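You operate a simulated robot arm through the tools that you are given. There is no shell and no other tool. Be economical: measure what you need, move in short steps, check, and stop when the job is done.

You are at the controls of a simulated two-armed robot. One attempt, no reset.

Task
Clamp the white round block from the black tray in the jig, slide it in and shut the guard.
Fine: red lever at its stop; the jig stays locked.

It is judged by the outcome, as a careful person would: the job done as asked, and still so three seconds after it is handed in. It fails if anything else is knocked over, pushed out of place, dropped, spilled or broken.

Robot
Two 7-joint arms with two-finger parallel grippers on one trunk, on a base that drives. Base frame: it is fixed to the floor where the robot stands at the start and does not move with it; the origin is under the middle of the robot, x ahead of it, y to its left, z up. Readings come in m, degrees, newtons and seconds.
The left shoulder is at the start at [0.05, 0.165, 1.155], the right one opposite. Places, roughly: black knob [-0.5, 0.9, 0.9]; machine guard [0.2, 1, 1.1]. Payload 3.91 kg a hand.
The tool frame of a hand sits at the grasp point between the pads (the TCP): z along the fingers, y along the line on which they close. The tips reach 0.03 m beyond it. The gripper opens to 0.11 m. The fingers are 0.02 m wide and 0.01 m thick; the gripper's body (0.048 by 0.112 m) begins 0.055 m behind the TCP.
Orientation is told as [roll, pitch, yaw] about the base's x, y, z axes, in that order, counted from this pose: with the fingers straight down and closing along the base's y, the tool's x points along the base's -x, its y along +y and its z along -z.

Tools
- The arms move only by the tool nudge_tool. It takes "left_steps", "right_steps" or both (then of equal length, played together; a hand with none holds still); each is a list of rows, each a list of 2 entries, a list of its own where there are three numbers: the shift along the base's x, y, z in m, then the turn, a rotation vector about the base's x, y, z in degrees. In form: [[[dx, dy, dz], [wx, wy, wz]], ...]. A call has 1 to 10 rows; each row is the pose to reach, as a shift and turn from the pose commanded when the call began. "left_hand" and "right_hand" are, for a hand that has rows, the opening in per cent of the stroke, from 0 (shut) to 100 (fully open), set as the call begins (left out, the last holds). A row lasts 0.2 s, in which the tool goes at most 0.05 m and 8.6 degrees; a call with a longer step from one row to the next is refused whole, and so is a gripper value outside its range. Where a pose cannot be reached the arm comes as near as it can. A force on the tool above 40 N (or 10 N above the force at the start of the call, whichever is more), or a blocked arm, ends the call early, and 0.2 s more pass. Each finger travels about 0.045 m/s and halts on what it meets, pressing with about 35 N; the grip force reading is that of the motor and also rises with nothing between the fingers. The clock runs only during rows and for 0.2 s after the last one: add rows that repeat a pose to give the fingers time. The reply holds the time, the measured pose of the TCP, the force on the tool along the base axes, the opening and the grip force, in the units named above and with some noise, with the torque about the TCP (base axes, N m) and any sound that the robot's microphone picked up.
- Cameras (640 x 400 px; columns grow to the right, rows downward): "scene" is now at [0.1057, 0.0658, 1.3162]; the picture's right is [0.72, -0.70, 0.00], its down [-0.40, -0.41, -0.82] and it looks along [0.57, 0.59, -0.57] (base axes); focal length 214 px, centre (320, 200). "left" rides on the left gripper at [0.072, -0.017, -0.103] in its tool frame; the picture's right is [0.23, 0.97, 0.00], its down [-0.76, 0.18, -0.62] and it looks along [-0.61, 0.14, 0.78] (tool axes); focal length 222 px, centre (320, 200). "right" rides on the right gripper at [0.072, 0.017, -0.103] in its tool frame; the picture's right is [-0.23, 0.97, 0.00], its down [-0.76, -0.18, -0.62] and it looks along [-0.61, -0.14, 0.78] (tool axes); focal length 222 px, centre (320, 200). There is no depth. A picture from a camera that has moved, and an enlarged one, comes with that camera's place and axes in the base frame and with its lens. The place of the scene camera against the robot may be out by one fixed shift of up to 0.018 m in any direction.
- capture(camera): a new picture of that camera. No time passes.
- lift_body(by): slides the trunk up (or, below 0, down) by that many m; the arms and the scene camera ride with it, the base frame stays. It gives what a move gives, with no picture.
- steer(legs): drives the robot by 1 to 6 legs, each [ahead, left, turn to the left] in m, m and degrees, along the robot's own axes; the way and the turn of a leg run together, so that a leg with both is an arc; at most 1.5 m and 180 degrees a leg. The arms and the cameras ride along, it lands a little off, and it stops where it bumps. It gives what a move gives.
- head_to(pan, tilt): turns the head with the scene camera to pan (to the left, within 80 degrees either way) and tilt (down, from -29 to 69), counted from straight ahead of the robot. It gives what a move gives.
- close_up(camera, box): a new picture of the part [left, top, right, bottom] of that camera's present view, enlarged. No time passes.
- sign_off(): hands the job in; it is judged then, once.

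Work in short steps. Places have to be worked out from the pictures, the camera data and where the tool is seen: move nearer, look again, correct. Check each grasp and each placing, and mend what went wrong. You have 120 turns and 100 pictures in all, those below and enlarged ones among them. Open the grippers and draw the arms clear of the work before you hand the job in, unless the task says otherwise; then end with one line.

The tools are called after "Request:" as name(argument=value, ...) on one line, values as JSON. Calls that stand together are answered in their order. nudge_tool: Moves the arms, as the interface text tells. Its arguments: {"type":"object","properties":{"left_steps":{"type":"array"},"left_hand":{"type":"number"},"right_steps":{"type":"array"},"right_hand":{"type":"number"}},"required":[]} The other tools are called the same way: lift_body (by) slides the trunk up or down; steer (legs) drives the base; head_to (pan, tilt) turns the head that bears the scene camera; capture (camera) takes a picture; close_up (camera, box) takes an enlarged picture of a part of a camera's view; sign_off () hands the job in.

At the start:

```text
t: 0.0
left_position: [0.2578, 0.3266, 1.2413]
left_orientation: [0.0, -0.1, -0.1]
left_wrist_force: [0.0, 0.0, 0.0]
left_wrist_torque: [0.01, -0.03, -0.03]
left_grip_width: 0.1102
left_finger_force: 0.0
right_position: [0.2888, 0.0159, 1.2415]
right_orientation: [0.0, 0.0, 0.0]
right_wrist_force: [0.4, 0.4, 0.2]
right_wrist_torque: [0.03, 0.04, -0.03]
right_grip_width: 0.11
right_finger_force: 0.2
trunk travel left (down, up): [-0.375, 0.128]
robot x, y, heading: [0.0009, -0.0006, -0.2]
head pan, tilt: [45.9, 34.7]
```

scene: 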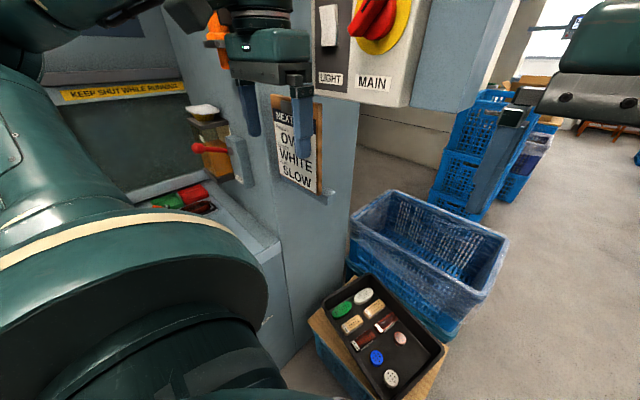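
right: 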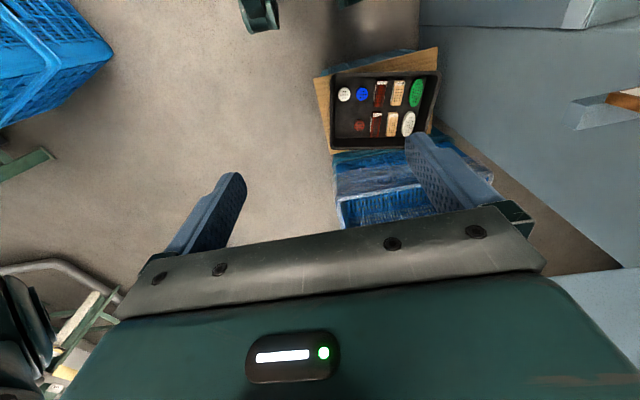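
left: 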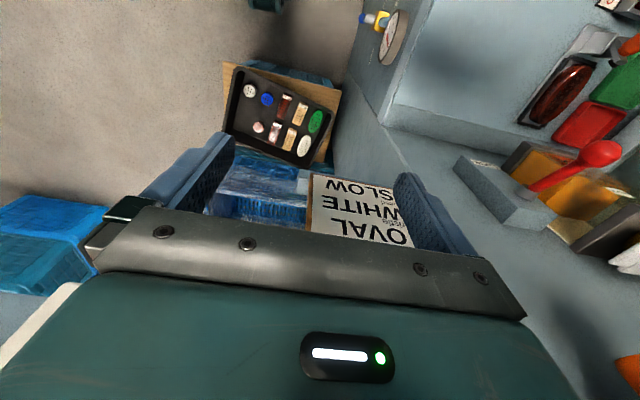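

The pictures show a machine on the left, a black tray with blocks ahead, and a red-lever jig. I'll enlarge the scene and pan the head to look at the machine.

Request:
close_up(camera="scene", box=[280, 240, 480, 400])

Request:
head_to(pan=75, tilt=20)

Request:
capture(camera="scene")

```text
2.50 times, centred on (380, 320) of scene
camera zoom: at [0.1057, 0.0658, 1.3162], right [0.72, -0.7, 0.0], down [-0.4, -0.41, -0.82], along [0.57, 0.59, -0.57], focal length 536 px, centre (170, -100)
```

zoom: 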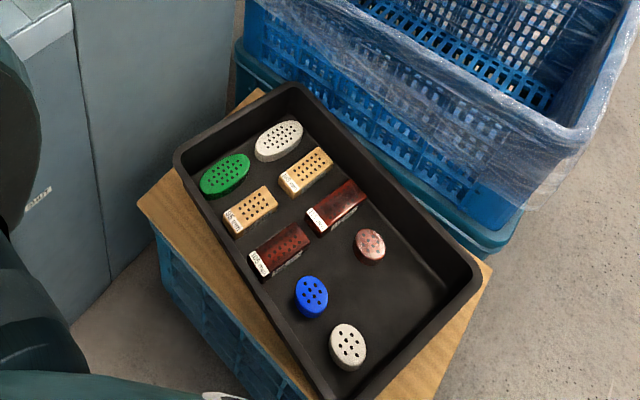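

```text
t: 0.9
left_position: [0.258, 0.3274, 1.2405]
left_orientation: [0.0, 0.0, 0.0]
left_wrist_force: [0.0, 0.0, -0.4]
left_wrist_torque: [-0.01, 0.0, -0.01]
left_grip_width: 0.11
left_finger_force: 0.0
right_position: [0.287, 0.0165, 1.2416]
right_orientation: [0.0, -0.1, 0.0]
right_wrist_force: [0.4, 1.0, 1.0]
right_wrist_torque: [0.0, 0.02, 0.02]
right_grip_width: 0.1097
right_finger_force: 0.1
trunk travel left (down, up): [-0.375, 0.128]
robot x, y, heading: [0.0, -0.0021, -0.0]
head pan, tilt: [75.0, 20.0]
```

```text
95 pictures are left
camera scene: at [0.0685, 0.0924, 1.3396], right [0.97, -0.26, 0.0], down [-0.09, -0.33, -0.94], along [0.24, 0.91, -0.34], focal length 214 px, centre (320, 200)
```

scene: 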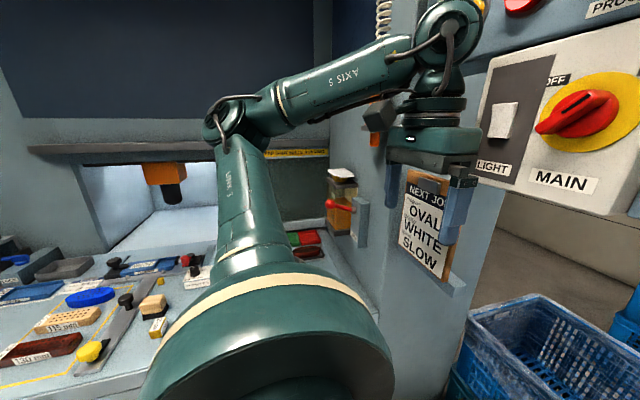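

I need a better machine view; first I check free floor on my right and ahead before driving.

Request:
head_to(pan=-60, tilt=35)

Request:
capture(camera="scene")

Request:
head_to(pan=5, tilt=40)

Request:
capture(camera="scene")

```text
t: 3.1
left_position: [0.2586, 0.3268, 1.2406]
left_orientation: [0.0, 0.0, 0.0]
left_wrist_force: [-0.4, -0.2, -0.9]
left_wrist_torque: [0.02, 0.03, 0.02]
left_grip_width: 0.1097
left_finger_force: 0.0
right_position: [0.2884, 0.0158, 1.2425]
right_orientation: [0.0, 0.0, 0.0]
right_wrist_force: [-1.1, -0.1, -0.3]
right_wrist_torque: [0.01, -0.04, 0.03]
right_grip_width: 0.11
right_finger_force: 0.1
trunk travel left (down, up): [-0.375, 0.128]
robot x, y, heading: [0.0001, 0.0018, 0.2]
head pan, tilt: [-60.0, 35.0]
```

```text
94 pictures are left
camera scene: at [0.0884, -0.0737, 1.3158], right [-0.87, -0.5, 0.0], down [-0.29, 0.5, -0.82], along [0.41, -0.71, -0.57], focal length 214 px, centre (320, 200)
```

scene: 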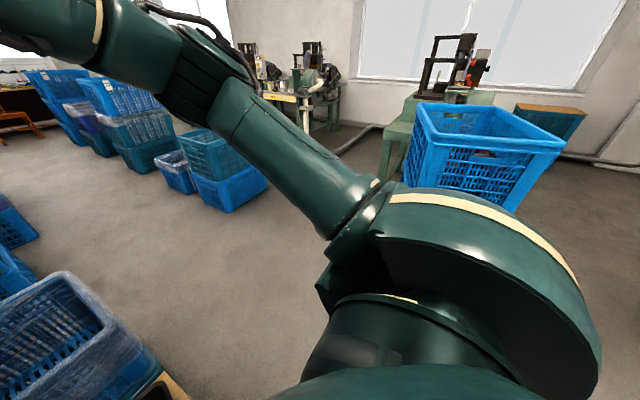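

```text
t: 4.5
left_position: [0.2582, 0.3268, 1.2417]
left_orientation: [0.0, 0.0, 0.0]
left_wrist_force: [0.7, 0.5, 0.2]
left_wrist_torque: [-0.02, 0.02, -0.03]
left_grip_width: 0.1098
left_finger_force: 0.0
right_position: [0.2875, 0.0151, 1.2418]
right_orientation: [0.0, -0.1, 0.1]
right_wrist_force: [-0.1, 0.0, 0.1]
right_wrist_torque: [-0.03, 0.01, -0.02]
right_grip_width: 0.1098
right_finger_force: 0.1
trunk travel left (down, up): [-0.375, 0.128]
robot x, y, heading: [0.0008, -0.0001, -0.0]
head pan, tilt: [5.0, 40.0]
```

```text
93 pictures are left
camera scene: at [0.129, 0.0098, 1.3082], right [0.09, -1.0, 0.0], down [-0.64, -0.06, -0.77], along [0.76, 0.07, -0.64], focal length 214 px, centre (320, 200)
```

scene: 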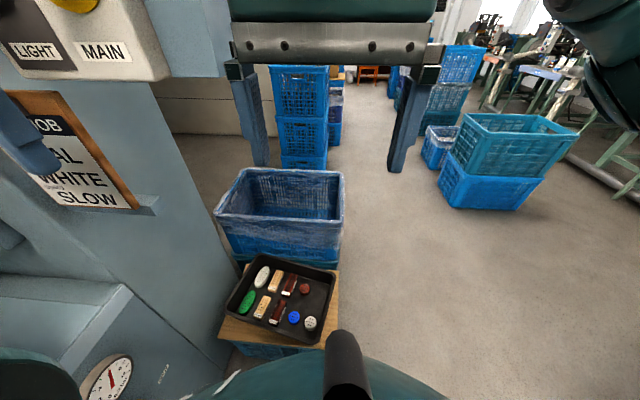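

The white round block computes to about [0.455, 0.08, 0.40]. I back away from the machine a bit and turn left to study it.

Request:
steer(legs=[[-0.2, -0.25, 0], [0, 0, 90]])

Request:
capture(camera="scene")

```text
t: 11.3
left_position: [-0.5426, -0.0186, 1.2404]
left_orientation: [0.1, 0.0, 93.9]
left_wrist_force: [0.5, 0.8, 0.0]
left_wrist_torque: [0.01, -0.01, 0.03]
left_grip_width: 0.11
left_finger_force: 0.1
right_position: [-0.2327, 0.0333, 1.2409]
right_orientation: [0.1, -0.1, 93.9]
right_wrist_force: [0.5, 0.9, -0.5]
right_wrist_torque: [0.0, -0.04, 0.04]
right_grip_width: 0.1099
right_finger_force: 0.1
trunk travel left (down, up): [-0.375, 0.128]
robot x, y, heading: [-0.1973, -0.2527, 93.9]
head pan, tilt: [5.0, 40.0]
```

```text
92 pictures are left
camera scene: at [-0.198, -0.1373, 1.3082], right [0.99, 0.15, 0.0], down [0.1, -0.64, -0.77], along [-0.12, 0.76, -0.64], focal length 214 px, centre (320, 200)
```

scene: 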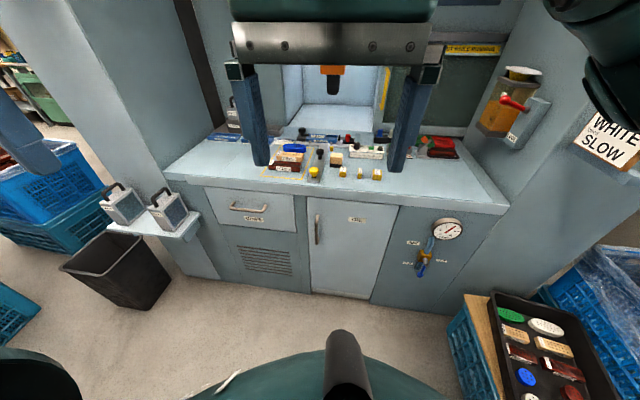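

Good overview. I zoom in on the bench, jig and panel.

Request:
close_up(camera="scene", box=[190, 110, 350, 210])

Request:
close_up(camera="scene", box=[320, 110, 480, 210])

Request:
head_to(pan=0, tilt=8)

Request:
capture(camera="scene")

```text
4.00 times, centred on (270, 160) of scene
camera zoom: at [-0.198, -0.1373, 1.3082], right [0.99, 0.15, 0.0], down [0.1, -0.64, -0.77], along [-0.12, 0.76, -0.64], focal length 858 px, centre (520, 360)
```

zoom: 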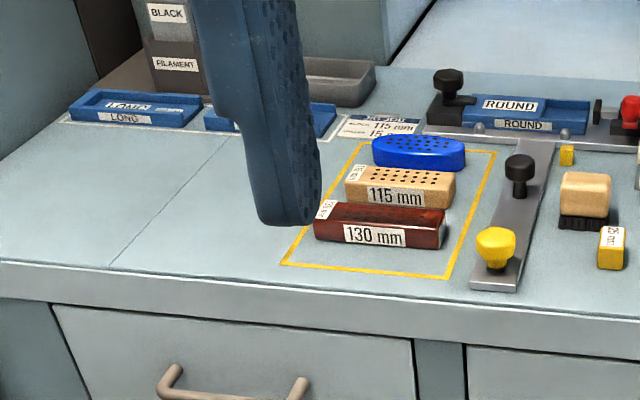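

```text
4.00 times, centred on (400, 160) of scene
camera zoom: at [-0.198, -0.1373, 1.3082], right [0.99, 0.15, 0.0], down [0.1, -0.64, -0.77], along [-0.12, 0.76, -0.64], focal length 858 px, centre (0, 360)
```

zoom: 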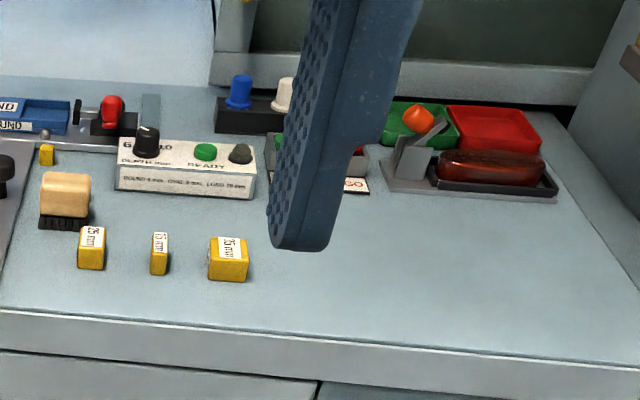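

```text
t: 12.2
left_position: [-0.5411, -0.0176, 1.241]
left_orientation: [-0.1, 0.0, 93.9]
left_wrist_force: [0.1, 0.4, 0.5]
left_wrist_torque: [0.01, 0.02, 0.05]
left_grip_width: 0.1099
left_finger_force: 0.1
right_position: [-0.2337, 0.033, 1.2414]
right_orientation: [0.0, -0.1, 93.9]
right_wrist_force: [0.3, -0.4, 0.1]
right_wrist_torque: [-0.02, -0.02, -0.03]
right_grip_width: 0.11
right_finger_force: 0.0
trunk travel left (down, up): [-0.375, 0.128]
robot x, y, heading: [-0.1992, -0.2546, 93.7]
head pan, tilt: [0.0, 8.0]
```

```text
89 pictures are left
camera scene: at [-0.1911, -0.1288, 1.3591], right [1.0, 0.07, 0.0], down [0.01, -0.14, -0.99], along [-0.07, 0.99, -0.14], focal length 214 px, centre (320, 200)
```

scene: 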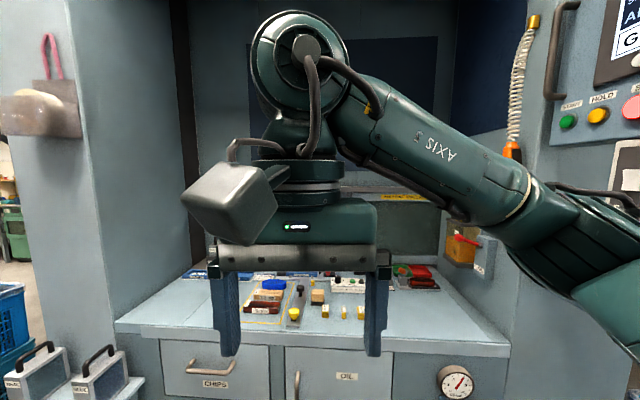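

The jig slide with a "ROUND" insert is at the bench back-left. I look through both hand cameras, which now face the bench.

Request:
capture(camera="right")

Request:
capture(camera="left")

```text
88 pictures are left
camera right: at [-0.2452, -0.0396, 1.3462], right [-0.99, 0.16, 0.0], down [0.13, 0.77, 0.62], along [0.1, 0.61, -0.78], focal length 222 px, centre (320, 200)
```

right: 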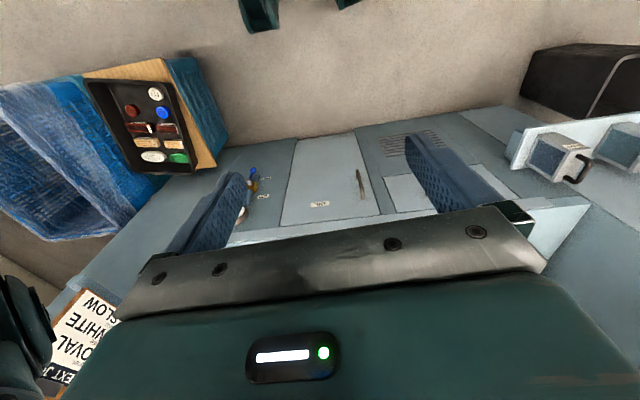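

```text
87 pictures are left
camera left: at [-0.5197, -0.089, 1.3442], right [-0.96, -0.29, 0.0], down [-0.23, 0.75, 0.62], along [-0.18, 0.6, -0.78], focal length 222 px, centre (320, 200)
```

left: 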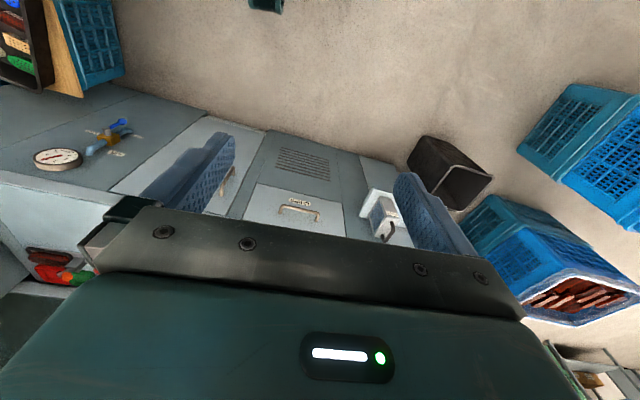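

I move closer by 0.2 m and fold the right hand a bit to the right/up so that the scene camera sees the jig.

Request:
steer(legs=[[0.2, 0.12, -3.8]])

Request:
nudge_tool(right_steps=[[[0.04, 0, 0.02], [0, 0, 0]], [[0.08, 0, 0.04], [0, 0, 0]], [[0.12, 0, 0.06], [0, 0, 0]], [[0.16, 0, 0.08], [0, 0, 0]], [[0.2, 0, 0.1], [0, 0, 0]]])

Request:
head_to(pan=10, tilt=32)

Request:
capture(camera="scene")

```text
t: 14.0
left_position: [-0.6522, 0.2003, 1.2413]
left_orientation: [-0.1, 0.0, 89.9]
left_wrist_force: [0.4, -0.4, -0.4]
left_wrist_torque: [0.01, -0.03, -0.02]
left_grip_width: 0.1099
left_finger_force: 0.0
right_position: [-0.3418, 0.2303, 1.2413]
right_orientation: [0.1, 0.0, 90.0]
right_wrist_force: [-1.0, -0.7, -0.3]
right_wrist_torque: [0.0, -0.01, -0.02]
right_grip_width: 0.1099
right_finger_force: 0.1
trunk travel left (down, up): [-0.375, 0.128]
robot x, y, heading: [-0.3245, -0.0571, 89.9]
head pan, tilt: [0.0, 8.0]
```

```text
t: 15.2
left_position: [-0.6521, 0.1981, 1.2415]
left_orientation: [0.0, -0.1, 89.9]
left_wrist_force: [-0.1, -1.0, 1.0]
left_wrist_torque: [0.05, -0.01, 0.03]
left_grip_width: 0.1102
left_finger_force: 0.1
right_position: [-0.1388, 0.2274, 1.3415]
right_orientation: [0.2, 0.0, 90.0]
right_wrist_force: [-0.2, 0.3, 0.5]
right_wrist_torque: [0.01, 0.0, 0.0]
right_grip_width: 0.1101
right_finger_force: 0.1
trunk travel left (down, up): [-0.375, 0.128]
robot x, y, heading: [-0.3255, -0.059, 89.8]
head pan, tilt: [0.0, 8.0]
```

```text
t: 16.1
left_position: [-0.6526, 0.2, 1.2401]
left_orientation: [0.0, 0.0, 89.9]
left_wrist_force: [-0.2, 0.6, 0.0]
left_wrist_torque: [0.02, -0.01, -0.02]
left_grip_width: 0.1097
left_finger_force: 0.1
right_position: [-0.1414, 0.2276, 1.3415]
right_orientation: [0.0, -0.1, 90.0]
right_wrist_force: [-0.5, -0.3, -0.7]
right_wrist_torque: [-0.04, 0.0, 0.0]
right_grip_width: 0.1102
right_finger_force: 0.1
trunk travel left (down, up): [-0.375, 0.128]
robot x, y, heading: [-0.3274, -0.0564, 89.8]
head pan, tilt: [10.0, 32.0]
```

```text
86 pictures are left
camera scene: at [-0.3263, 0.0617, 1.3205], right [0.99, 0.17, 0.0], down [0.09, -0.52, -0.85], along [-0.15, 0.84, -0.53], focal length 214 px, centre (320, 200)
```

scene: 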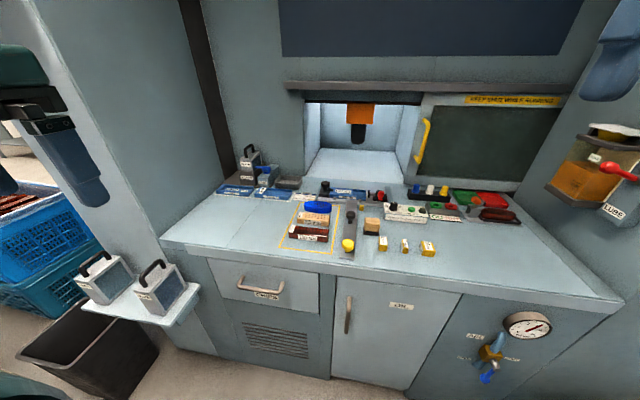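

Now an unobstructed view; I zoom on the jig and the guard.

Request:
close_up(camera="scene", box=[270, 165, 430, 265])

Request:
close_up(camera="scene", box=[300, 165, 400, 227])

Request:
close_up(camera="scene", box=[280, 75, 440, 175])

Request:
close_up(camera="scene", box=[380, 150, 540, 250])

```text
4.00 times, centred on (350, 215) of scene
camera zoom: at [-0.3263, 0.0617, 1.3205], right [0.99, 0.17, 0.0], down [0.09, -0.52, -0.85], along [-0.15, 0.84, -0.53], focal length 858 px, centre (200, 140)
```

zoom: 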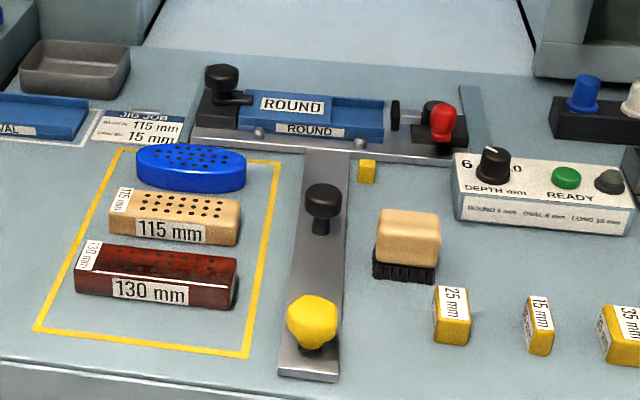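

```text
6.40 times, centred on (350, 196) of scene
camera zoom: at [-0.3263, 0.0617, 1.3205], right [0.99, 0.17, 0.0], down [0.09, -0.52, -0.85], along [-0.15, 0.84, -0.53], focal length 1373 px, centre (128, 226)
```

zoom: 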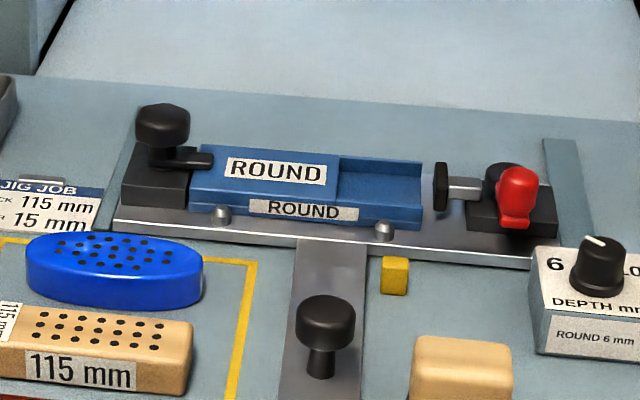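

```text
4.00 times, centred on (360, 125) of scene
camera zoom: at [-0.3263, 0.0617, 1.3205], right [0.99, 0.17, 0.0], down [0.09, -0.52, -0.85], along [-0.15, 0.84, -0.53], focal length 858 px, centre (160, 500)
```

zoom: 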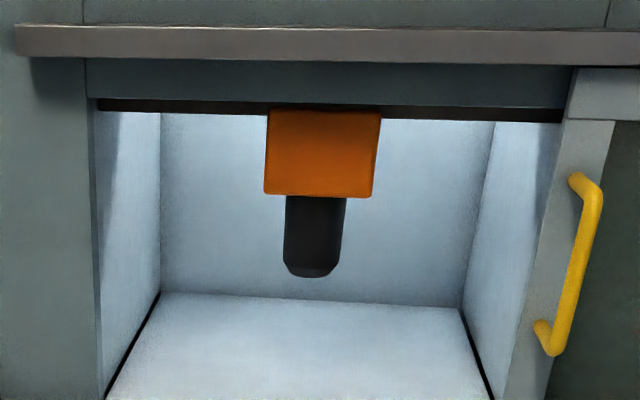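

```text
4.00 times, centred on (460, 200) of scene
camera zoom: at [-0.3263, 0.0617, 1.3205], right [0.99, 0.17, 0.0], down [0.09, -0.52, -0.85], along [-0.15, 0.84, -0.53], focal length 858 px, centre (-240, 200)
```

zoom: 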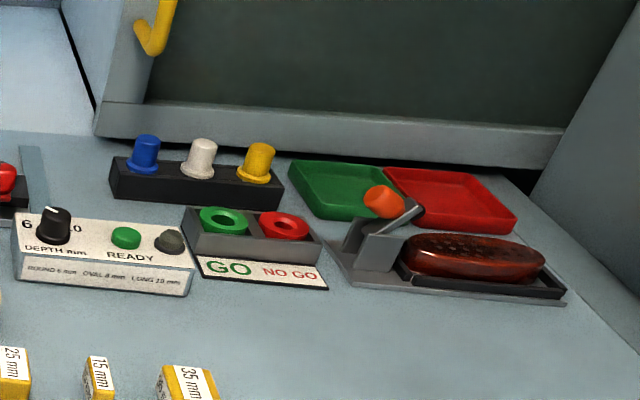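

The jig: blue ROUND insert locked by the black knob at left, red toggle clamp at right; the T-carriage slides with the stem. I drive back to the tray (near start pose, slightly right) to pick the round block with the left hand.

Request:
steer(legs=[[-0.2, 0, 0], [0, -0.25, 0], [0, 0, -89.8], [0.0, 0.18, 0]])

Request:
head_to(pan=5, tilt=55)

Request:
capture(camera="scene")

```text
t: 25.7
left_position: [0.1871, 0.243, 1.2397]
left_orientation: [0.1, -0.1, 0.1]
left_wrist_force: [-0.8, 0.2, -0.4]
left_wrist_torque: [-0.01, 0.01, 0.0]
left_grip_width: 0.1099
left_finger_force: 0.0
right_position: [0.2142, -0.2686, 1.3429]
right_orientation: [-0.1, 0.0, 0.0]
right_wrist_force: [-0.2, -1.1, -1.0]
right_wrist_torque: [-0.05, -0.02, 0.0]
right_grip_width: 0.1103
right_finger_force: 0.0
trunk travel left (down, up): [-0.375, 0.128]
robot x, y, heading: [-0.0717, -0.0835, 0.0]
head pan, tilt: [10.0, 32.0]
```

```text
t: 26.6
left_position: [0.1881, 0.2434, 1.2406]
left_orientation: [0.1, 0.0, 0.0]
left_wrist_force: [-0.4, 0.1, -0.4]
left_wrist_torque: [0.0, -0.02, -0.01]
left_grip_width: 0.1098
left_finger_force: 0.0
right_position: [0.2141, -0.2687, 1.3413]
right_orientation: [0.0, 0.0, 0.0]
right_wrist_force: [-0.6, -0.1, 0.2]
right_wrist_torque: [-0.01, 0.01, 0.0]
right_grip_width: 0.1101
right_finger_force: 0.0
trunk travel left (down, up): [-0.375, 0.128]
robot x, y, heading: [-0.0693, -0.0867, 0.3]
head pan, tilt: [5.0, 55.0]
```

```text
81 pictures are left
camera scene: at [0.0451, -0.0752, 1.2876], right [0.09, -1.0, 0.0], down [-0.82, -0.07, -0.57], along [0.57, 0.05, -0.82], focal length 214 px, centre (320, 200)
```

scene: 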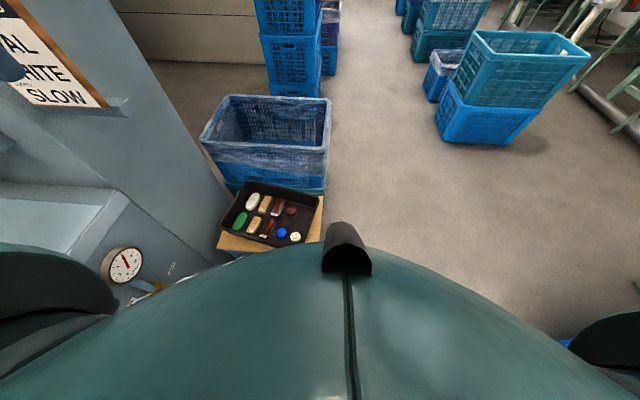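

White block confirmed near [0.45, 0.078, 0.40]. I lower the trunk, then bring the left hand over it.

Request:
lift_body(by=-0.3)

Request:
nudge_tool(left_steps=[[[0.04, -0.02, 0], [0, 0, 0]], [[0.08, -0.04, 0], [0, 0, 0]], [[0.12, -0.07, -0.01], [0, 0, 0]], [[0.15, -0.1, -0.03], [0, 0, 0]], [[0.17, -0.13, -0.06], [0, 0, 0]], [[0.2, -0.15, -0.09], [0, 0, 0]]])

Request:
capture(camera="left")

Request:
capture(camera="scene")

```text
t: 29.6
left_position: [0.1872, 0.2441, 0.9409]
left_orientation: [0.0, 0.0, -0.1]
left_wrist_force: [0.1, 0.3, 0.5]
left_wrist_torque: [0.0, 0.0, -0.02]
left_grip_width: 0.11
left_finger_force: 0.0
right_position: [0.214, -0.2693, 1.0422]
right_orientation: [0.0, 0.0, 0.0]
right_wrist_force: [-0.3, 0.4, -0.5]
right_wrist_torque: [0.0, 0.01, 0.0]
right_grip_width: 0.1102
right_finger_force: 0.0
trunk travel left (down, up): [-0.075, 0.428]
robot x, y, heading: [-0.0711, -0.0817, 0.0]
head pan, tilt: [5.0, 55.0]
```

```text
refused: row 3 steps farther than a row can; nothing moved
```

```text
80 pictures are left
camera left: at [0.1147, 0.2262, 1.0443], right [-0.23, 0.97, 0.0], down [0.76, 0.18, 0.62], along [0.61, 0.14, -0.78], focal length 222 px, centre (320, 200)
```

left: 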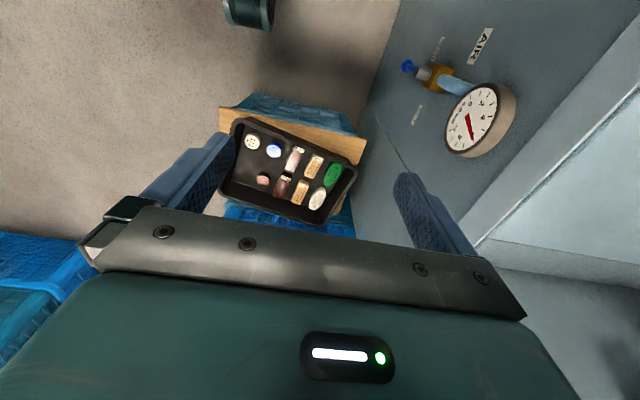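

```text
79 pictures are left
camera scene: at [0.0451, -0.0753, 0.9876], right [0.09, -1.0, 0.0], down [-0.82, -0.07, -0.57], along [0.57, 0.05, -0.82], focal length 214 px, centre (320, 200)
```

scene: 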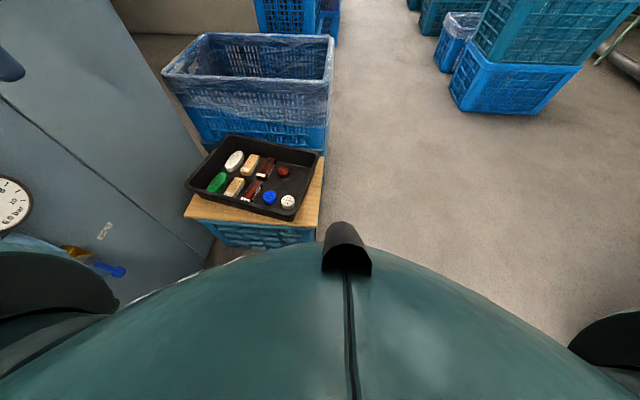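

The left-hand view puts the block near (0.447, 0.086). I move above it in shorter steps.

Request:
nudge_tool(left_steps=[[[0.035, -0.02, 0], [0, 0, 0]], [[0.07, -0.04, 0], [0, 0, 0]], [[0.105, -0.06, -0.02], [0, 0, 0]], [[0.14, -0.08, -0.04], [0, 0, 0]], [[0.17, -0.1, -0.07], [0, 0, 0]], [[0.19, -0.12, -0.11], [0, 0, 0]], [[0.2, -0.14, -0.15], [0, 0, 0]], [[0.21, -0.15, -0.19], [0, 0, 0]], [[0.22, -0.15, -0.23], [0, 0, 0]]])

Request:
capture(camera="left")

Request:
capture(camera="scene")

```text
t: 31.6
left_position: [0.4077, 0.0933, 0.7102]
left_orientation: [0.1, -0.1, 0.0]
left_wrist_force: [0.1, -0.7, 0.1]
left_wrist_torque: [-0.01, -0.02, 0.02]
left_grip_width: 0.1099
left_finger_force: 0.1
right_position: [0.2136, -0.2695, 1.0418]
right_orientation: [0.0, 0.0, 0.0]
right_wrist_force: [0.8, -0.1, 0.1]
right_wrist_torque: [0.01, -0.02, -0.02]
right_grip_width: 0.11
right_finger_force: 0.1
trunk travel left (down, up): [-0.075, 0.428]
robot x, y, heading: [-0.07, -0.0868, -0.3]
head pan, tilt: [5.0, 55.0]
```

```text
78 pictures are left
camera left: at [0.3348, 0.0756, 0.8141], right [-0.23, 0.97, 0.0], down [0.76, 0.18, 0.62], along [0.61, 0.14, -0.78], focal length 222 px, centre (320, 200)
```

left: 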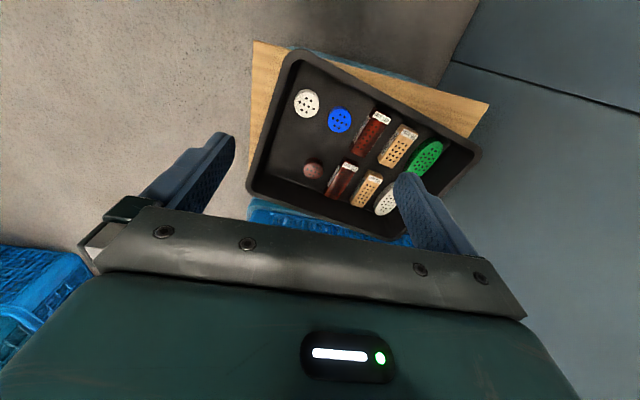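

```text
77 pictures are left
camera scene: at [0.0451, -0.0753, 0.9876], right [0.09, -1.0, 0.0], down [-0.82, -0.07, -0.57], along [0.57, 0.05, -0.82], focal length 214 px, centre (320, 200)
```

scene: 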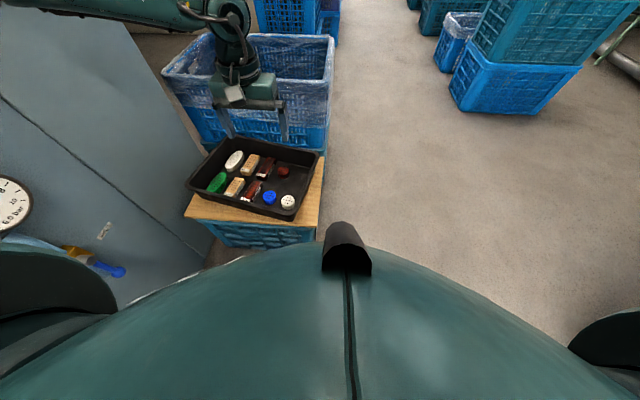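

Triangulating the two hand-camera views gives (0.458, 0.077), top ~0.37. Blue is close on +y, so I yaw the hand +40° and narrow the opening to 0.07, descending to z≈0.50 to look again.

Request:
nudge_tool(left_steps=[[[0.02, -0.006, -0.02], [0, 0, 8]], [[0.05, -0.016, -0.04], [0, 0, 16]], [[0.05, -0.016, -0.08], [0, 0, 24]], [[0.05, -0.016, -0.12], [0, 0, 32]], [[0.05, -0.016, -0.16], [0, 0, 40]], [[0.05, -0.016, -0.2], [0, 0, 40]]], left_hand=64)

Request:
capture(camera="left")

Request:
close_up(camera="scene", box=[180, 110, 340, 210])

```text
t: 33.0
left_position: [0.3998, 0.135, 0.5767]
left_orientation: [-0.1, -0.2, 40.1]
left_wrist_force: [0.2, -0.2, 0.5]
left_wrist_torque: [-0.01, 0.0, 0.01]
left_grip_width: 0.0704
left_finger_force: 0.1
left hand out of reach, approached as far as the arm can: row 2, 3, 4, 5, 6
right_position: [0.2146, -0.2691, 1.042]
right_orientation: [0.0, 0.0, 0.0]
right_wrist_force: [-0.2, 0.1, -0.1]
right_wrist_torque: [0.02, 0.03, 0.0]
right_grip_width: 0.1102
right_finger_force: 0.0
trunk travel left (down, up): [-0.075, 0.428]
robot x, y, heading: [-0.0712, -0.0837, -0.0]
head pan, tilt: [5.0, 55.0]
```

```text
76 pictures are left
camera left: at [0.3563, 0.0757, 0.6805], right [-0.8, 0.6, 0.0], down [0.47, 0.63, 0.62], along [0.37, 0.5, -0.78], focal length 222 px, centre (320, 200)
```

left: 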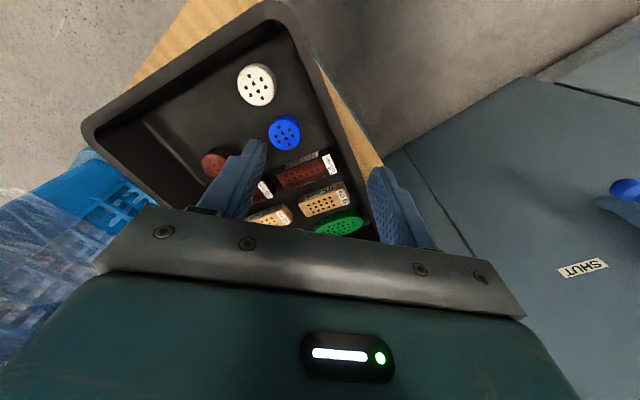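

```text
4.00 times, centred on (260, 160) of scene
camera zoom: at [0.0451, -0.0753, 0.9875], right [0.09, -1.0, 0.0], down [-0.82, -0.07, -0.57], along [0.57, 0.05, -0.82], focal length 858 px, centre (560, 360)
```

zoom: 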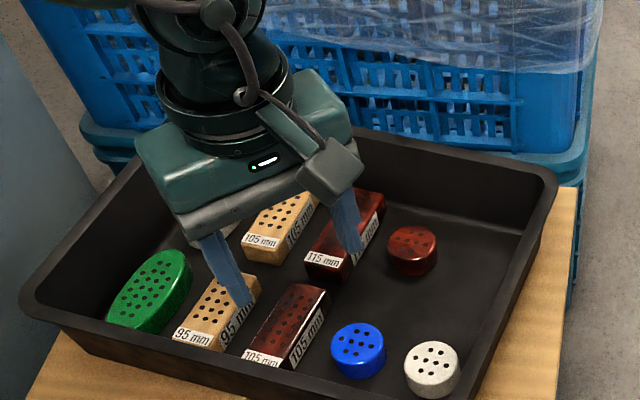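

The arm reaches only ~0.5 m from the axis here, so I drive ahead 0.08 m and lower the trunk the rest; the hand stays well above the tray walls.

Request:
steer(legs=[[0.08, 0, 0]])

Request:
lift_body(by=-0.07)

Request:
nudge_tool(left_steps=[[[0, 0, 0], [0, 0, 0]]])

```text
t: 34.0
left_position: [0.4802, 0.1343, 0.5771]
left_orientation: [-0.1, 0.1, 40.0]
left_wrist_force: [-0.1, -0.7, -0.2]
left_wrist_torque: [-0.05, -0.01, -0.01]
left_grip_width: 0.0704
left_finger_force: 0.1
right_position: [0.2937, -0.2703, 1.0413]
right_orientation: [0.0, 0.1, -0.1]
right_wrist_force: [0.0, 0.5, 0.5]
right_wrist_torque: [-0.01, 0.0, -0.01]
right_grip_width: 0.1101
right_finger_force: 0.1
trunk travel left (down, up): [-0.075, 0.428]
robot x, y, heading: [0.0039, -0.0849, -0.2]
head pan, tilt: [5.0, 55.0]
```

```text
t: 35.1
left_position: [0.4805, 0.135, 0.5068]
left_orientation: [-0.1, -0.1, 39.8]
left_wrist_force: [0.0, -0.9, 1.3]
left_wrist_torque: [0.02, 0.0, 0.05]
left_grip_width: 0.0702
left_finger_force: 0.1
right_position: [0.2942, -0.2685, 0.9733]
right_orientation: [0.0, -0.1, -0.1]
right_wrist_force: [0.3, -0.4, 0.6]
right_wrist_torque: [0.0, 0.03, -0.02]
right_grip_width: 0.11
right_finger_force: 0.0
trunk travel left (down, up): [-0.005, 0.498]
robot x, y, heading: [0.0107, -0.0849, -0.1]
head pan, tilt: [5.0, 55.0]
```

```text
t: 35.5
left_position: [0.481, 0.1339, 0.5078]
left_orientation: [0.0, 0.0, 40.0]
left_wrist_force: [-0.3, -0.7, 0.3]
left_wrist_torque: [-0.01, -0.01, -0.01]
left_grip_width: 0.0703
left_finger_force: 0.1
right_position: [0.2945, -0.2692, 0.9706]
right_orientation: [0.0, 0.0, 0.0]
right_wrist_force: [0.3, 0.3, 0.2]
right_wrist_torque: [-0.01, -0.01, -0.03]
right_grip_width: 0.11
right_finger_force: 0.2
trunk travel left (down, up): [-0.005, 0.498]
robot x, y, heading: [0.0078, -0.0849, -0.2]
head pan, tilt: [5.0, 55.0]
```

The commanded pose equals the actual one. I move over the block at (0.458, 0.077) and look.

Request:
nudge_tool(left_steps=[[[-0.012, -0.028, 0], [0, 0, 0]], [[-0.023, -0.057, 0], [0, 0, 0]], [[-0.023, -0.057, -0.02], [0, 0, 0]]])

Request:
capture(camera="left")

Request:
close_up(camera="scene", box=[160, 80, 352, 200])

```text
t: 36.3
left_position: [0.4399, 0.1015, 0.5076]
left_orientation: [-0.2, 0.0, 39.9]
left_wrist_force: [0.0, 0.0, -0.5]
left_wrist_torque: [-0.01, -0.04, -0.01]
left_grip_width: 0.0703
left_finger_force: 0.0
left hand out of reach, approached as far as the arm can: row 1, 2, 3
right_position: [0.2935, -0.271, 0.9717]
right_orientation: [0.1, 0.0, -0.1]
right_wrist_force: [0.2, 0.1, -0.2]
right_wrist_torque: [0.01, 0.01, 0.0]
right_grip_width: 0.1098
right_finger_force: 0.1
trunk travel left (down, up): [-0.005, 0.498]
robot x, y, heading: [0.01, -0.0851, -0.2]
head pan, tilt: [5.0, 55.0]
```

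```text
74 pictures are left
camera left: at [0.396, 0.0424, 0.6106], right [-0.8, 0.6, 0.0], down [0.47, 0.63, 0.62], along [0.38, 0.5, -0.78], focal length 222 px, centre (320, 200)
```

left: 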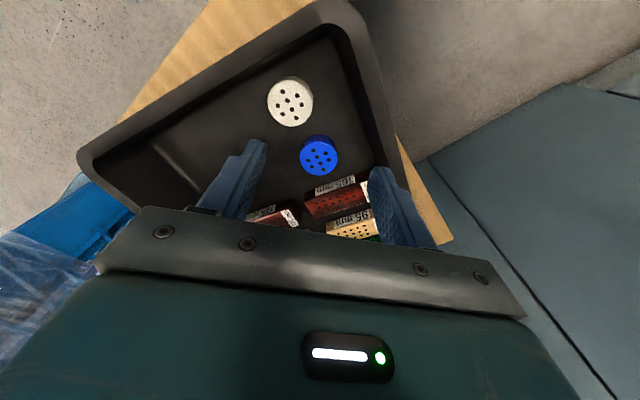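

```text
3.33 times, centred on (256, 140) of scene
camera zoom: at [0.125, -0.0755, 0.9175], right [0.09, -1.0, 0.0], down [-0.82, -0.07, -0.57], along [0.57, 0.05, -0.82], focal length 715 px, centre (533, 400)
```

zoom: 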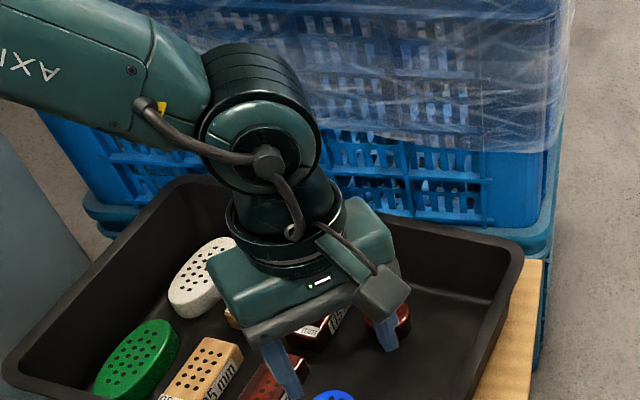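

Block still reads (0.461, 0.076). With yaw +40 the wrist is limited, so I go back to yaw 0 and then turn to negative yaw, closing mostly along x, clear of the blue block.

Request:
nudge_tool(left_steps=[[[0, 0, 0], [0, 0, -8]], [[0.005, -0.005, 0], [0, 0, -16]], [[0.01, -0.01, 0], [0, 0, -24]], [[0.015, -0.015, 0], [0, 0, -32]], [[0.02, -0.025, 0], [0, 0, -40]], [[0.02, -0.025, 0], [0, 0, -48]], [[0.02, -0.025, 0], [0, 0, -56]], [[0.02, -0.025, 0], [0, 0, -64]]])

```text
t: 38.1
left_position: [0.4507, 0.0917, 0.5266]
left_orientation: [-0.1, -0.1, -24.4]
left_wrist_force: [0.2, 0.0, 0.3]
left_wrist_torque: [-0.01, 0.01, 0.01]
left_grip_width: 0.0702
left_finger_force: 0.1
left hand out of reach, approached as far as the arm can: row 2, 3, 4, 5, 6, 7, 8
right_position: [0.295, -0.2696, 0.9715]
right_orientation: [0.0, 0.0, -0.1]
right_wrist_force: [-1.0, -0.4, -0.4]
right_wrist_torque: [0.04, -0.01, 0.02]
right_grip_width: 0.11
right_finger_force: 0.1
trunk travel left (down, up): [-0.005, 0.498]
robot x, y, heading: [0.0073, -0.0871, 0.1]
head pan, tilt: [5.0, 55.0]
```

Position, not yaw, is limiting. I probe the reach: move outward (+y) and then down to see what constrains.

Request:
nudge_tool(left_steps=[[[-0.03, 0.03, 0], [0, 0, 0]], [[-0.03, 0.03, -0.04], [0, 0, 0]], [[-0.03, 0.03, -0.07], [0, 0, 0]]])

Request:
capture(camera="scene")

```text
t: 38.9
left_position: [0.4149, 0.1292, 0.464]
left_orientation: [-0.1, -0.1, -24.1]
left_wrist_force: [0.0, 0.1, 0.5]
left_wrist_torque: [0.0, -0.01, -0.01]
left_grip_width: 0.0702
left_finger_force: 0.0
left hand out of reach, approached as far as the arm can: row 3
right_position: [0.2951, -0.269, 0.9713]
right_orientation: [0.0, 0.0, -0.1]
right_wrist_force: [-0.7, -0.6, 0.2]
right_wrist_torque: [0.0, 0.0, 0.01]
right_grip_width: 0.1102
right_finger_force: 0.1
trunk travel left (down, up): [-0.005, 0.498]
robot x, y, heading: [0.0071, -0.0826, -0.1]
head pan, tilt: [5.0, 55.0]
```

```text
72 pictures are left
camera scene: at [0.1249, -0.0755, 0.9176], right [0.09, -1.0, 0.0], down [-0.82, -0.07, -0.57], along [0.57, 0.05, -0.82], focal length 214 px, centre (320, 200)
```

scene: 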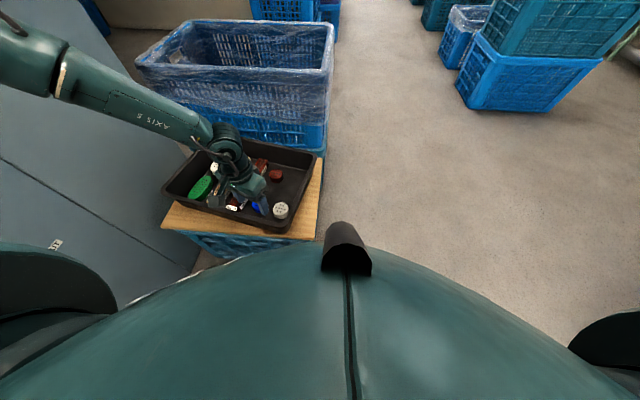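

I'll raise a little, shift the base right 0.12 m so the block lies more to the arm's outer side, and retry.

Request:
nudge_tool(left_steps=[[[0, 0, 0.04], [0, 0, 0]], [[-0.02, 0.03, 0.06], [0, 0, 0]]])

Request:
steer(legs=[[0.03, -0.12, 0]])

Request:
nudge_tool(left_steps=[[[0.02, 0.01, 0], [0, 0, 0]], [[0.03, 0.03, 0], [0, 0, 0]], [[0.03, 0.04, -0.04], [0, 0, 0]]])

```text
t: 39.5
left_position: [0.3939, 0.1611, 0.5259]
left_orientation: [-0.1, -0.1, -24.2]
left_wrist_force: [-0.2, 0.5, -0.5]
left_wrist_torque: [0.0, 0.03, 0.02]
left_grip_width: 0.0703
left_finger_force: 0.0
right_position: [0.2944, -0.2691, 0.9716]
right_orientation: [0.0, 0.0, -0.1]
right_wrist_force: [-0.8, -0.1, -0.4]
right_wrist_torque: [0.03, 0.01, 0.0]
right_grip_width: 0.1103
right_finger_force: 0.0
trunk travel left (down, up): [-0.005, 0.498]
robot x, y, heading: [0.007, -0.0817, -0.1]
head pan, tilt: [5.0, 55.0]
```

```text
t: 41.2
left_position: [0.4231, 0.0453, 0.5257]
left_orientation: [-0.1, -0.1, -24.2]
left_wrist_force: [1.0, 0.2, 0.4]
left_wrist_torque: [0.01, -0.01, -0.01]
left_grip_width: 0.0702
left_finger_force: 0.1
right_position: [0.3238, -0.3861, 0.9716]
right_orientation: [0.0, 0.0, -0.2]
right_wrist_force: [-0.6, -0.9, 0.1]
right_wrist_torque: [-0.01, 0.03, -0.02]
right_grip_width: 0.1098
right_finger_force: 0.2
trunk travel left (down, up): [-0.005, 0.498]
robot x, y, heading: [0.0372, -0.1981, 0.2]
head pan, tilt: [5.0, 55.0]
```

```text
t: 42.0
left_position: [0.4524, 0.084, 0.4854]
left_orientation: [-0.1, -0.1, -24.1]
left_wrist_force: [0.4, 0.1, 0.2]
left_wrist_torque: [0.01, 0.0, -0.02]
left_grip_width: 0.0703
left_finger_force: 0.1
right_position: [0.3237, -0.3865, 0.9732]
right_orientation: [0.1, 0.0, -0.1]
right_wrist_force: [-1.1, 0.3, -0.2]
right_wrist_torque: [0.0, -0.01, -0.05]
right_grip_width: 0.1101
right_finger_force: 0.1
trunk travel left (down, up): [-0.005, 0.498]
robot x, y, heading: [0.038, -0.2001, -0.2]
head pan, tilt: [5.0, 55.0]
```

That works. Now I yaw to about −62° over (0.460, 0.076) and look.

Request:
nudge_tool(left_steps=[[[0.004, -0.004, 0], [0, 0, -8]], [[0.008, -0.008, 0], [0, 0, -16]], [[0.008, -0.008, 0], [0, 0, -24]], [[0.008, -0.008, 0], [0, 0, -32]], [[0.008, -0.008, 0], [0, 0, -38]], [[0.008, -0.008, -0.025], [0, 0, -38]]])

Request:
capture(camera="left")

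Request:
close_up(camera="scene", box=[160, 130, 352, 250])

```text
t: 43.4
left_position: [0.4197, 0.0273, 0.4685]
left_orientation: [0.9, 0.0, -61.7]
left_wrist_force: [-0.1, 0.2, -0.1]
left_wrist_torque: [0.02, 0.01, 0.02]
left_grip_width: 0.0705
left_finger_force: 0.1
left hand out of reach, approached as far as the arm can: row 3, 4, 5, 6
right_position: [0.3229, -0.3861, 0.9723]
right_orientation: [0.0, -0.1, -0.1]
right_wrist_force: [0.5, -0.8, 0.1]
right_wrist_torque: [0.01, 0.01, -0.01]
right_grip_width: 0.1101
right_finger_force: 0.1
trunk travel left (down, up): [-0.005, 0.498]
robot x, y, heading: [0.0362, -0.2046, -0.3]
head pan, tilt: [5.0, 55.0]
```

```text
71 pictures are left
camera left: at [0.3696, 0.0828, 0.571], right [0.75, 0.66, 0.01], down [0.51, -0.59, 0.63], along [0.42, -0.46, -0.78], focal length 222 px, centre (320, 200)
```

left: 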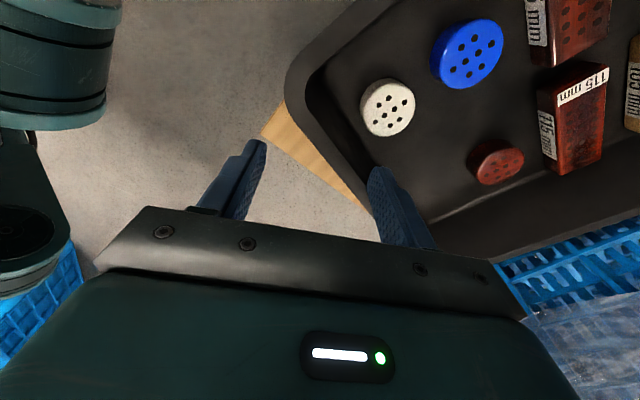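

```text
3.33 times, centred on (256, 190) of scene
camera zoom: at [0.1543, -0.1916, 0.9175], right [0.09, -1.0, 0.0], down [-0.82, -0.07, -0.57], along [0.57, 0.05, -0.82], focal length 715 px, centre (533, 233)
```

zoom: 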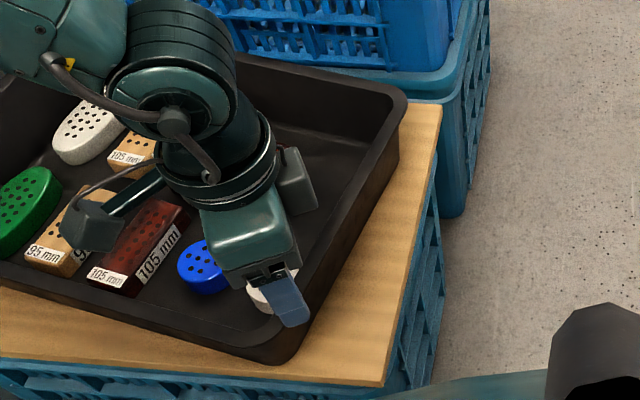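

Yaw −62 isn't reachable here. I go back and try yaw +25, where the +y finger still clears the blue block.

Request:
nudge_tool(left_steps=[[[0.005, 0.01, 0.01], [0, 0, 8]], [[0.01, 0.02, 0.02], [0, 0, 16]], [[0.02, 0.03, 0.02], [0, 0, 24]], [[0.025, 0.04, 0.02], [0, 0, 32]], [[0.03, 0.05, 0.02], [0, 0, 40]], [[0.038, 0.05, 0.02], [0, 0, 48]], [[0.038, 0.05, 0.02], [0, 0, 56]], [[0.038, 0.05, 0.02], [0, 0, 64]], [[0.038, 0.05, 0.02], [0, 0, 72]], [[0.038, 0.05, 0.02], [0, 0, 80]]])

Request:
nudge_tool(left_steps=[[[0, 0, 0], [0, 0, 7]], [[0, 0, -0.02], [0, 0, 7]], [[0, 0, -0.04], [0, 0, 7]]])

Request:
capture(camera="left")

```text
t: 45.6
left_position: [0.4591, 0.0781, 0.4849]
left_orientation: [-0.1, 0.0, 18.0]
left_wrist_force: [-0.1, -0.9, -0.2]
left_wrist_torque: [-0.05, -0.01, -0.01]
left_grip_width: 0.0702
left_finger_force: 0.2
right_position: [0.3228, -0.3852, 0.9718]
right_orientation: [0.1, 0.0, -0.1]
right_wrist_force: [0.0, 0.6, 0.0]
right_wrist_torque: [-0.04, 0.02, 0.0]
right_grip_width: 0.1102
right_finger_force: 0.2
trunk travel left (down, up): [-0.005, 0.498]
robot x, y, heading: [0.0375, -0.1995, 0.2]
head pan, tilt: [5.0, 55.0]
```

```text
t: 46.4
left_position: [0.4624, 0.0797, 0.443]
left_orientation: [-0.1, 0.0, 24.9]
left_wrist_force: [0.3, 0.2, 0.1]
left_wrist_torque: [0.01, -0.01, 0.02]
left_grip_width: 0.0703
left_finger_force: 0.1
right_position: [0.3232, -0.3854, 0.9716]
right_orientation: [0.0, -0.1, -0.1]
right_wrist_force: [-1.0, -1.2, 0.0]
right_wrist_torque: [0.0, 0.0, 0.01]
right_grip_width: 0.1101
right_finger_force: 0.1
trunk travel left (down, up): [-0.005, 0.498]
robot x, y, heading: [0.0406, -0.2011, 0.0]
head pan, tilt: [5.0, 55.0]
```

```text
69 pictures are left
camera left: at [0.402, 0.034, 0.5468], right [-0.62, 0.79, 0.0], down [0.61, 0.48, 0.62], along [0.49, 0.38, -0.78], focal length 222 px, centre (320, 200)
```

left: 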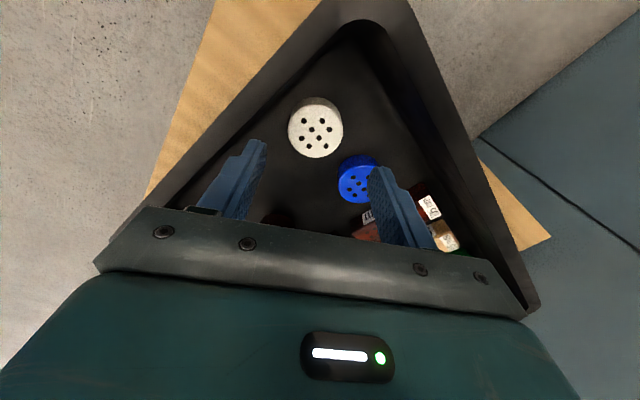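

Yaw 25 is reached over the block; triangulation puts its top at z≈0.35, centre (0.462, 0.076). I descend to TCP z≈0.375 and check.

Request:
nudge_tool(left_steps=[[[0, -0.003, -0.02], [0, 0, 0]], [[0, -0.003, -0.04], [0, 0, 0]], [[0, -0.003, -0.06], [0, 0, 0]], [[0, -0.003, -0.068], [0, 0, 0]]])

Request:
capture(camera="left")

Request:
close_up(camera="scene", box=[176, 150, 336, 250])

```text
t: 47.4
left_position: [0.4456, 0.0925, 0.4216]
left_orientation: [-0.1, 0.1, 24.8]
left_wrist_force: [0.3, 0.7, 0.8]
left_wrist_torque: [0.01, -0.01, 0.03]
left_grip_width: 0.0705
left_finger_force: 0.0
left hand out of reach, approached as far as the arm can: row 1, 2, 3, 4
right_position: [0.3232, -0.3856, 0.9724]
right_orientation: [0.0, 0.0, -0.1]
right_wrist_force: [-0.3, 0.5, 0.1]
right_wrist_torque: [0.0, -0.01, 0.02]
right_grip_width: 0.1098
right_finger_force: 0.1
trunk travel left (down, up): [-0.005, 0.498]
robot x, y, heading: [0.037, -0.2009, 0.2]
head pan, tilt: [5.0, 55.0]
```

```text
68 pictures are left
camera left: at [0.3869, 0.0457, 0.5243], right [-0.62, 0.79, 0.0], down [0.62, 0.48, 0.62], along [0.49, 0.38, -0.78], focal length 222 px, centre (320, 200)
```

left: 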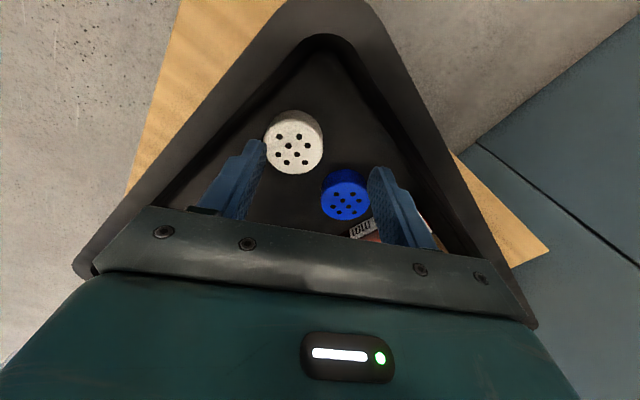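

```text
4.00 times, centred on (256, 200) of scene
camera zoom: at [0.1543, -0.1916, 0.9175], right [0.08, -1.0, 0.0], down [-0.82, -0.07, -0.57], along [0.57, 0.05, -0.82], focal length 858 px, centre (576, 200)
```

zoom: 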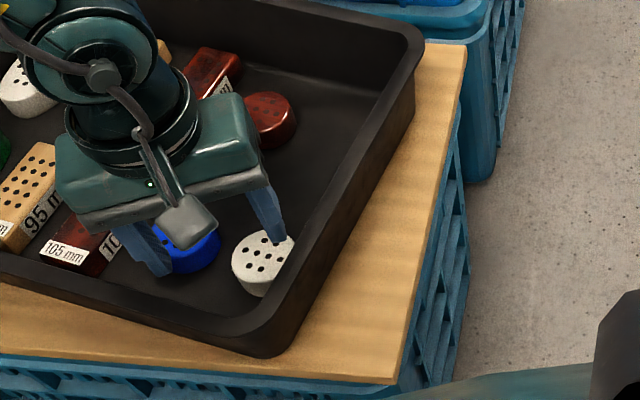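

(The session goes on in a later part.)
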